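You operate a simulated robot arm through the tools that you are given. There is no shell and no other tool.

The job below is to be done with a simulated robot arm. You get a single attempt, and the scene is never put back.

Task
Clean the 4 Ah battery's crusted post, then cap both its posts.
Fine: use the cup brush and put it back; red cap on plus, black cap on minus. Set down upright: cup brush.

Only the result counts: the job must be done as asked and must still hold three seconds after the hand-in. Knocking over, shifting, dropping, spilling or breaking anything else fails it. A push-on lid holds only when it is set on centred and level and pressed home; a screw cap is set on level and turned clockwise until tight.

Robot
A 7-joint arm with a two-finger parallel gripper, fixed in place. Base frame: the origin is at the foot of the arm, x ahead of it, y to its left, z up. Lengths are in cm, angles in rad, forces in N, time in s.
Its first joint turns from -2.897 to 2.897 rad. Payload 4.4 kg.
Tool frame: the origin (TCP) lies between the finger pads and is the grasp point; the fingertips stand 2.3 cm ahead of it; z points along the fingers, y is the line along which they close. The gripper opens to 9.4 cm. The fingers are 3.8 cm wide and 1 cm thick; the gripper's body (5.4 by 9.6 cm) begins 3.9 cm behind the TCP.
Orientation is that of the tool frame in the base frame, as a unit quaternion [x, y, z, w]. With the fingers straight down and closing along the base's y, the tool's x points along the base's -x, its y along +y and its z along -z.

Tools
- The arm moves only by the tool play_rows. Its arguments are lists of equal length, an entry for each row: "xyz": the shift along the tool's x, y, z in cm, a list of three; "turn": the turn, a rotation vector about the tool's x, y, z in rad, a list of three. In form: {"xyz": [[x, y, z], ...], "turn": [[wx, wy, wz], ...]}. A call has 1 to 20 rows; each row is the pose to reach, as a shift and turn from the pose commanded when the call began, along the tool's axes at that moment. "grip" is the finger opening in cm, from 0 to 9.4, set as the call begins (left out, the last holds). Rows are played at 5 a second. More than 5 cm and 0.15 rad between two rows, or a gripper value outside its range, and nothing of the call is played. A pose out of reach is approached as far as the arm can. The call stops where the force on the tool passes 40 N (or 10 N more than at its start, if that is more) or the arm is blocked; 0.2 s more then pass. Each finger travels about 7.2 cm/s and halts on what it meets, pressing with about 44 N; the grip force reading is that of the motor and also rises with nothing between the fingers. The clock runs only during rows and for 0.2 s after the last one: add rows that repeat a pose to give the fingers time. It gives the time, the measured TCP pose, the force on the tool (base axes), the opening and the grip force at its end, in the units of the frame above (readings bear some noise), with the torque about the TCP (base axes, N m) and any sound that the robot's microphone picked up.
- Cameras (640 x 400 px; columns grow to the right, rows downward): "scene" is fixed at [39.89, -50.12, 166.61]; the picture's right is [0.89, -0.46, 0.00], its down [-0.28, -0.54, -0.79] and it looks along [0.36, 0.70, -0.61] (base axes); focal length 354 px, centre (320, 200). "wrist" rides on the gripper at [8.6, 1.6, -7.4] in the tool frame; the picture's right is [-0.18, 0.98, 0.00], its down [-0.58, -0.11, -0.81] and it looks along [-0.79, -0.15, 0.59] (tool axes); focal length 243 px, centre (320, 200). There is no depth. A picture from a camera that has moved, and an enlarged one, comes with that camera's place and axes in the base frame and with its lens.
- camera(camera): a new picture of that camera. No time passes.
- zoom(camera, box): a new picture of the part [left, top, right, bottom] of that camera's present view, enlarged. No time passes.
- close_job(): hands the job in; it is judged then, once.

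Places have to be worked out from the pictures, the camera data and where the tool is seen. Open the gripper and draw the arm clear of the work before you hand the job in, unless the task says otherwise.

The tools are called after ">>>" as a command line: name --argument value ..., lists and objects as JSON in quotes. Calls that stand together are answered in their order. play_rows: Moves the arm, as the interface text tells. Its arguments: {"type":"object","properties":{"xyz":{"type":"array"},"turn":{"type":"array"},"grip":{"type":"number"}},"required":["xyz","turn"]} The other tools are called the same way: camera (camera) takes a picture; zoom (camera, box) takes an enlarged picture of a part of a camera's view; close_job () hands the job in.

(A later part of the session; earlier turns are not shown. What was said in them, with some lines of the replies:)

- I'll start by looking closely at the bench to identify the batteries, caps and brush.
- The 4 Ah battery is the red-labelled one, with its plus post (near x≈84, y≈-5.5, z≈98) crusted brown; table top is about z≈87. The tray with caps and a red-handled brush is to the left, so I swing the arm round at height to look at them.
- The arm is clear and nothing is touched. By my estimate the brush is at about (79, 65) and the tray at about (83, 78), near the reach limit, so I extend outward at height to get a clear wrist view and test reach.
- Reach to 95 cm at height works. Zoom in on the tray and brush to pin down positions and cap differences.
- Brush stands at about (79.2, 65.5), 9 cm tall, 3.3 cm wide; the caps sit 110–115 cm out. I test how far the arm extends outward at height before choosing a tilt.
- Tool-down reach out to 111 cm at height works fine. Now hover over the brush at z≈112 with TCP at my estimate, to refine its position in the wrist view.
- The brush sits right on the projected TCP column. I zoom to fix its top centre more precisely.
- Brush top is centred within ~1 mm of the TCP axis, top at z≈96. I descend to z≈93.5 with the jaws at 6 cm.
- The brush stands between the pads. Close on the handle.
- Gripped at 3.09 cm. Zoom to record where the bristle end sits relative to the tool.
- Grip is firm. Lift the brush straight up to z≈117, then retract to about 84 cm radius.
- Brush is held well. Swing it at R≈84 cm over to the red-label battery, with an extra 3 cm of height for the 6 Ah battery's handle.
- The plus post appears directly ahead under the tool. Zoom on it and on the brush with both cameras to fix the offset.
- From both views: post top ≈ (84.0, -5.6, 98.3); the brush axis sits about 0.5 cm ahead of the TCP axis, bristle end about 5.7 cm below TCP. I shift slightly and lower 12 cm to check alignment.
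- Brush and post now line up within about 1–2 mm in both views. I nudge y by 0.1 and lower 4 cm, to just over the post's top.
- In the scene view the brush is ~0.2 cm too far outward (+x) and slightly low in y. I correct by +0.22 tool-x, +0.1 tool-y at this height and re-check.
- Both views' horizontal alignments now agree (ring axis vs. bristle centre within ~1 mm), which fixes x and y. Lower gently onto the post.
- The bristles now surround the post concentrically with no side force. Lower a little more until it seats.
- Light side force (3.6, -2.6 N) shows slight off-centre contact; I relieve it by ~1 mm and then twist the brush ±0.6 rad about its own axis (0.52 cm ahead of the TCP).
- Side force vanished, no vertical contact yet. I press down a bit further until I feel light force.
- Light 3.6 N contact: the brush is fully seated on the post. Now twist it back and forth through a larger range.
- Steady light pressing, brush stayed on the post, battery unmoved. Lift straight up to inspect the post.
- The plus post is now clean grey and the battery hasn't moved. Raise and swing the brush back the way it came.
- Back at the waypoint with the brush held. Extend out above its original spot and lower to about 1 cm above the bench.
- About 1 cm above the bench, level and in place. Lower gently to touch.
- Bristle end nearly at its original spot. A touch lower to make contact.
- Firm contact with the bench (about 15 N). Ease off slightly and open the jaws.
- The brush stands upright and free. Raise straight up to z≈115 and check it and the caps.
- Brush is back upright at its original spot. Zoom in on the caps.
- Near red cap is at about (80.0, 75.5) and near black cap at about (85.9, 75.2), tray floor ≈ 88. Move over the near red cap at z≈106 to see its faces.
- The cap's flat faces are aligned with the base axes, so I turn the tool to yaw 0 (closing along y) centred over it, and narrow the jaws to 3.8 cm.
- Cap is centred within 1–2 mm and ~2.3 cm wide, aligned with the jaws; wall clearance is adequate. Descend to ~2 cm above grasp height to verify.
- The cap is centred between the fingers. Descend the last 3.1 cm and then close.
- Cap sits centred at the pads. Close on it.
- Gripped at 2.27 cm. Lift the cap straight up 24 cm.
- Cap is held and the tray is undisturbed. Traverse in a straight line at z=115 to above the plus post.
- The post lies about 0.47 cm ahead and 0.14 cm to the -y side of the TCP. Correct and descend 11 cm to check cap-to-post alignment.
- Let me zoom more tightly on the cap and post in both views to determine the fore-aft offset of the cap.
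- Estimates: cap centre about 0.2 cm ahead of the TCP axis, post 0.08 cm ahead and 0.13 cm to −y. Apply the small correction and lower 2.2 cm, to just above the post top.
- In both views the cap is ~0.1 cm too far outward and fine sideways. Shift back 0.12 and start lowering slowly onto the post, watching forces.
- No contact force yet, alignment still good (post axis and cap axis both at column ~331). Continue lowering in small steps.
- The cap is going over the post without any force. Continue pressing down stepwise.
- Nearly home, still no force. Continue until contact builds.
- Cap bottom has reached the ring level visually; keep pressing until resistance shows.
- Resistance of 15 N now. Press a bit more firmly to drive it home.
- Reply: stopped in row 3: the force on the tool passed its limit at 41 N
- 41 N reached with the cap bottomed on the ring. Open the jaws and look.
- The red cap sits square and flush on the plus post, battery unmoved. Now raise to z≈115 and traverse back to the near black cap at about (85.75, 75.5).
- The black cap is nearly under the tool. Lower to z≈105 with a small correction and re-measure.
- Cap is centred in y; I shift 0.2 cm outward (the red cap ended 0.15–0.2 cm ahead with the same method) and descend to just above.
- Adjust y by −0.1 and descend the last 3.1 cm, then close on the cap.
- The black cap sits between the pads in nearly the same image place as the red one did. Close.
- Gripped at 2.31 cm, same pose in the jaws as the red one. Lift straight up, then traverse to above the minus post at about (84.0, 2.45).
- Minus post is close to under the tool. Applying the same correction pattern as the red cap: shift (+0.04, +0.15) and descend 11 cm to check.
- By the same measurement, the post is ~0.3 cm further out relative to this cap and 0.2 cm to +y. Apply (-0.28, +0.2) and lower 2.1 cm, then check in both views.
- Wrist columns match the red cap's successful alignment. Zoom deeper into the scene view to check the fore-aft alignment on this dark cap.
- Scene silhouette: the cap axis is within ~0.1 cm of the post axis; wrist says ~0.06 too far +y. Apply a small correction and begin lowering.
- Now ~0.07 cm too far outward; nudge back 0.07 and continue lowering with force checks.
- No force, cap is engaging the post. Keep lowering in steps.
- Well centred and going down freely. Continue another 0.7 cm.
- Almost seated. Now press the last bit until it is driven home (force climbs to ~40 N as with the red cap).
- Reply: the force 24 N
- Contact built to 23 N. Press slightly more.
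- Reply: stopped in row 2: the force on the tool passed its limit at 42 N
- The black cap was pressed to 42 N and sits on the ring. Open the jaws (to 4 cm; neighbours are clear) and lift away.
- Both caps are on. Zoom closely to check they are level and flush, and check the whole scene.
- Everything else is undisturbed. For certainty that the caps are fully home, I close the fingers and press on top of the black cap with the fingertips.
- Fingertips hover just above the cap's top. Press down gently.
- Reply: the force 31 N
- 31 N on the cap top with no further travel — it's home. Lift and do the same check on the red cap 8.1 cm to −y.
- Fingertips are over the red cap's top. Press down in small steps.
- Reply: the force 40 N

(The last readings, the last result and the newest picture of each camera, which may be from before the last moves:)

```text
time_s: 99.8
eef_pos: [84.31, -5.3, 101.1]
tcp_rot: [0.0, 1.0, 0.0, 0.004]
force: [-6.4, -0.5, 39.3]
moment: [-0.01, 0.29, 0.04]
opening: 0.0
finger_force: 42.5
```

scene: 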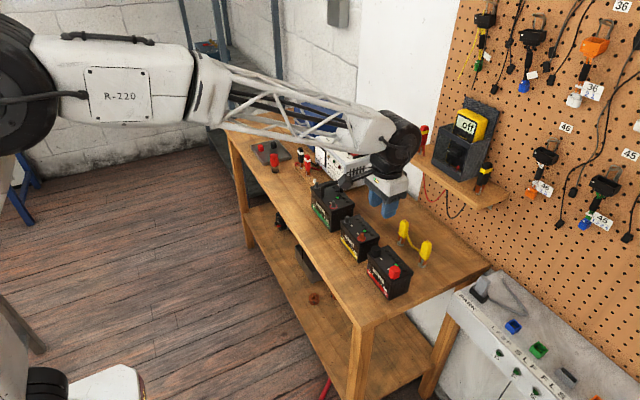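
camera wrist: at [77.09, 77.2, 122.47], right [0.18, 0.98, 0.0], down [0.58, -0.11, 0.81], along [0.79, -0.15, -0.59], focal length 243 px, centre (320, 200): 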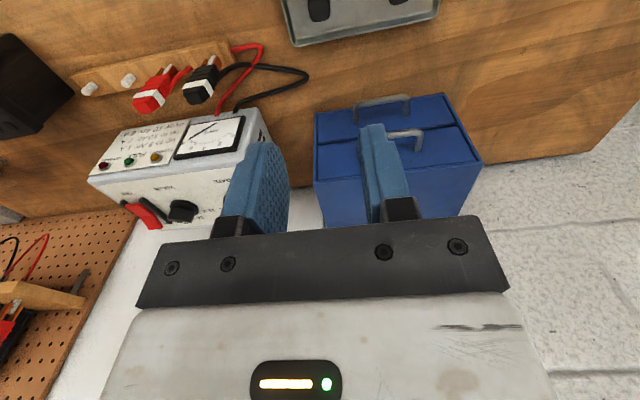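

Both caps bottom at the same height (TCP 101.1) and take 30–39 N: both are home. Lift away, retract and open the gripper.

>>> play_rows --xyz '[[0, 0, -0.5], [0, 0, -3], [0, 0, -7.5], [0, 0, -12], [0, 0, -16.5], [0, 0, -21], [4.5, 0, -22], [9, 0, -22], [13.5, 0, -22], [18, 0, -22]]' --turn '[[0, 0, 0], [0, 0, 0], [0, 0, 0], [0, 0, 0], [0, 0, 0], [0, 0, 0], [0, 0, 0], [0, 0, 0], [0, 0, 0], [0, 0, 0]]'

>>> play_rows --xyz '[[0, 0, 0], [0, 0, 0], [0, 0, 0], [0, 0, 0], [0, 0, 0]]' --turn '[[0, 0, 0], [0, 0, 0], [0, 0, 0], [0, 0, 0], [0, 0, 0]]' --grip 9

>>> camera --camera "scene"

>>> zoom --camera "scene" --box '[345, 225, 415, 295]'

>>> camera --camera "wrist"

```text
time_s: 102.0
eef_pos: [66.14, -5.38, 122.75]
tcp_rot: [0.0, 1.0, 0.0, 0.003]
force: [0.0, -1.0, 0.1]
moment: [0.01, -0.03, 0.0]
opening: 0.0
finger_force: 42.4
```

```text
time_s: 103.2
eef_pos: [66.21, -5.47, 122.96]
tcp_rot: [0.0, 1.0, 0.001, 0.002]
force: [0.2, 0.7, 1.0]
moment: [0.01, 0.0, 0.01]
opening: 9.0
finger_force: 0.0
```

```text
taken
```

scene: 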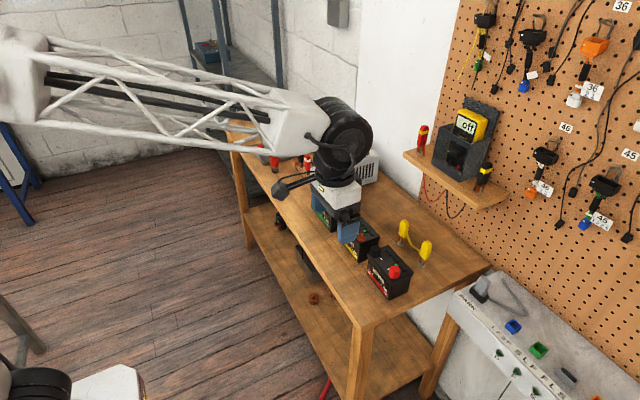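

```text
5.71 times, centred on (380, 260) of scene
camera zoom: at [39.89, -50.12, 166.61], right [0.89, -0.46, 0.0], down [-0.28, -0.54, -0.79], along [0.36, 0.7, -0.61], focal length 2024 px, centre (-23, -143)
```

zoom: 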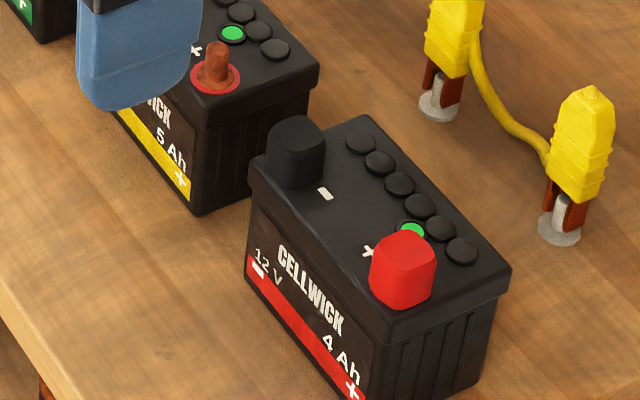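

```text
taken
camera wrist: at [57.35, -3.76, 130.22], right [0.18, 0.98, 0.0], down [0.58, -0.11, 0.81], along [0.8, -0.15, -0.59], focal length 243 px, centre (320, 200)
```

wrist: 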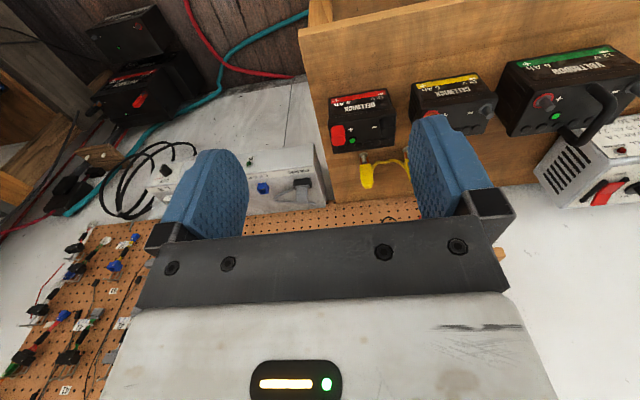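

The crust is gone, red cap is on plus and black on minus, the cup brush stands upright in its original spot, and the arm is clear with an open gripper. I hand the job in.

>>> close_job

```text
The job is handed in.
```

The 4 Ah battery's plus post is clean, and both its posts are capped: red on plus, black on minus. I've handed the job in.

- **Cleaning:** I twisted the cup brush back and forth on the crusted plus post. The post showed clean grey metal when I lifted the brush off.
- **Brush:** It is back upright on its original spot by the cap tray.
- **Caps:** I pushed each cap on until it stopped, at just over 40 N. I then pressed both tops at 31–39 N; both sit at the same height and moved no further.
- **Surroundings:** I saw no sign that the battery or anything else on the bench moved. The gripper is open and the arm is clear of the work.
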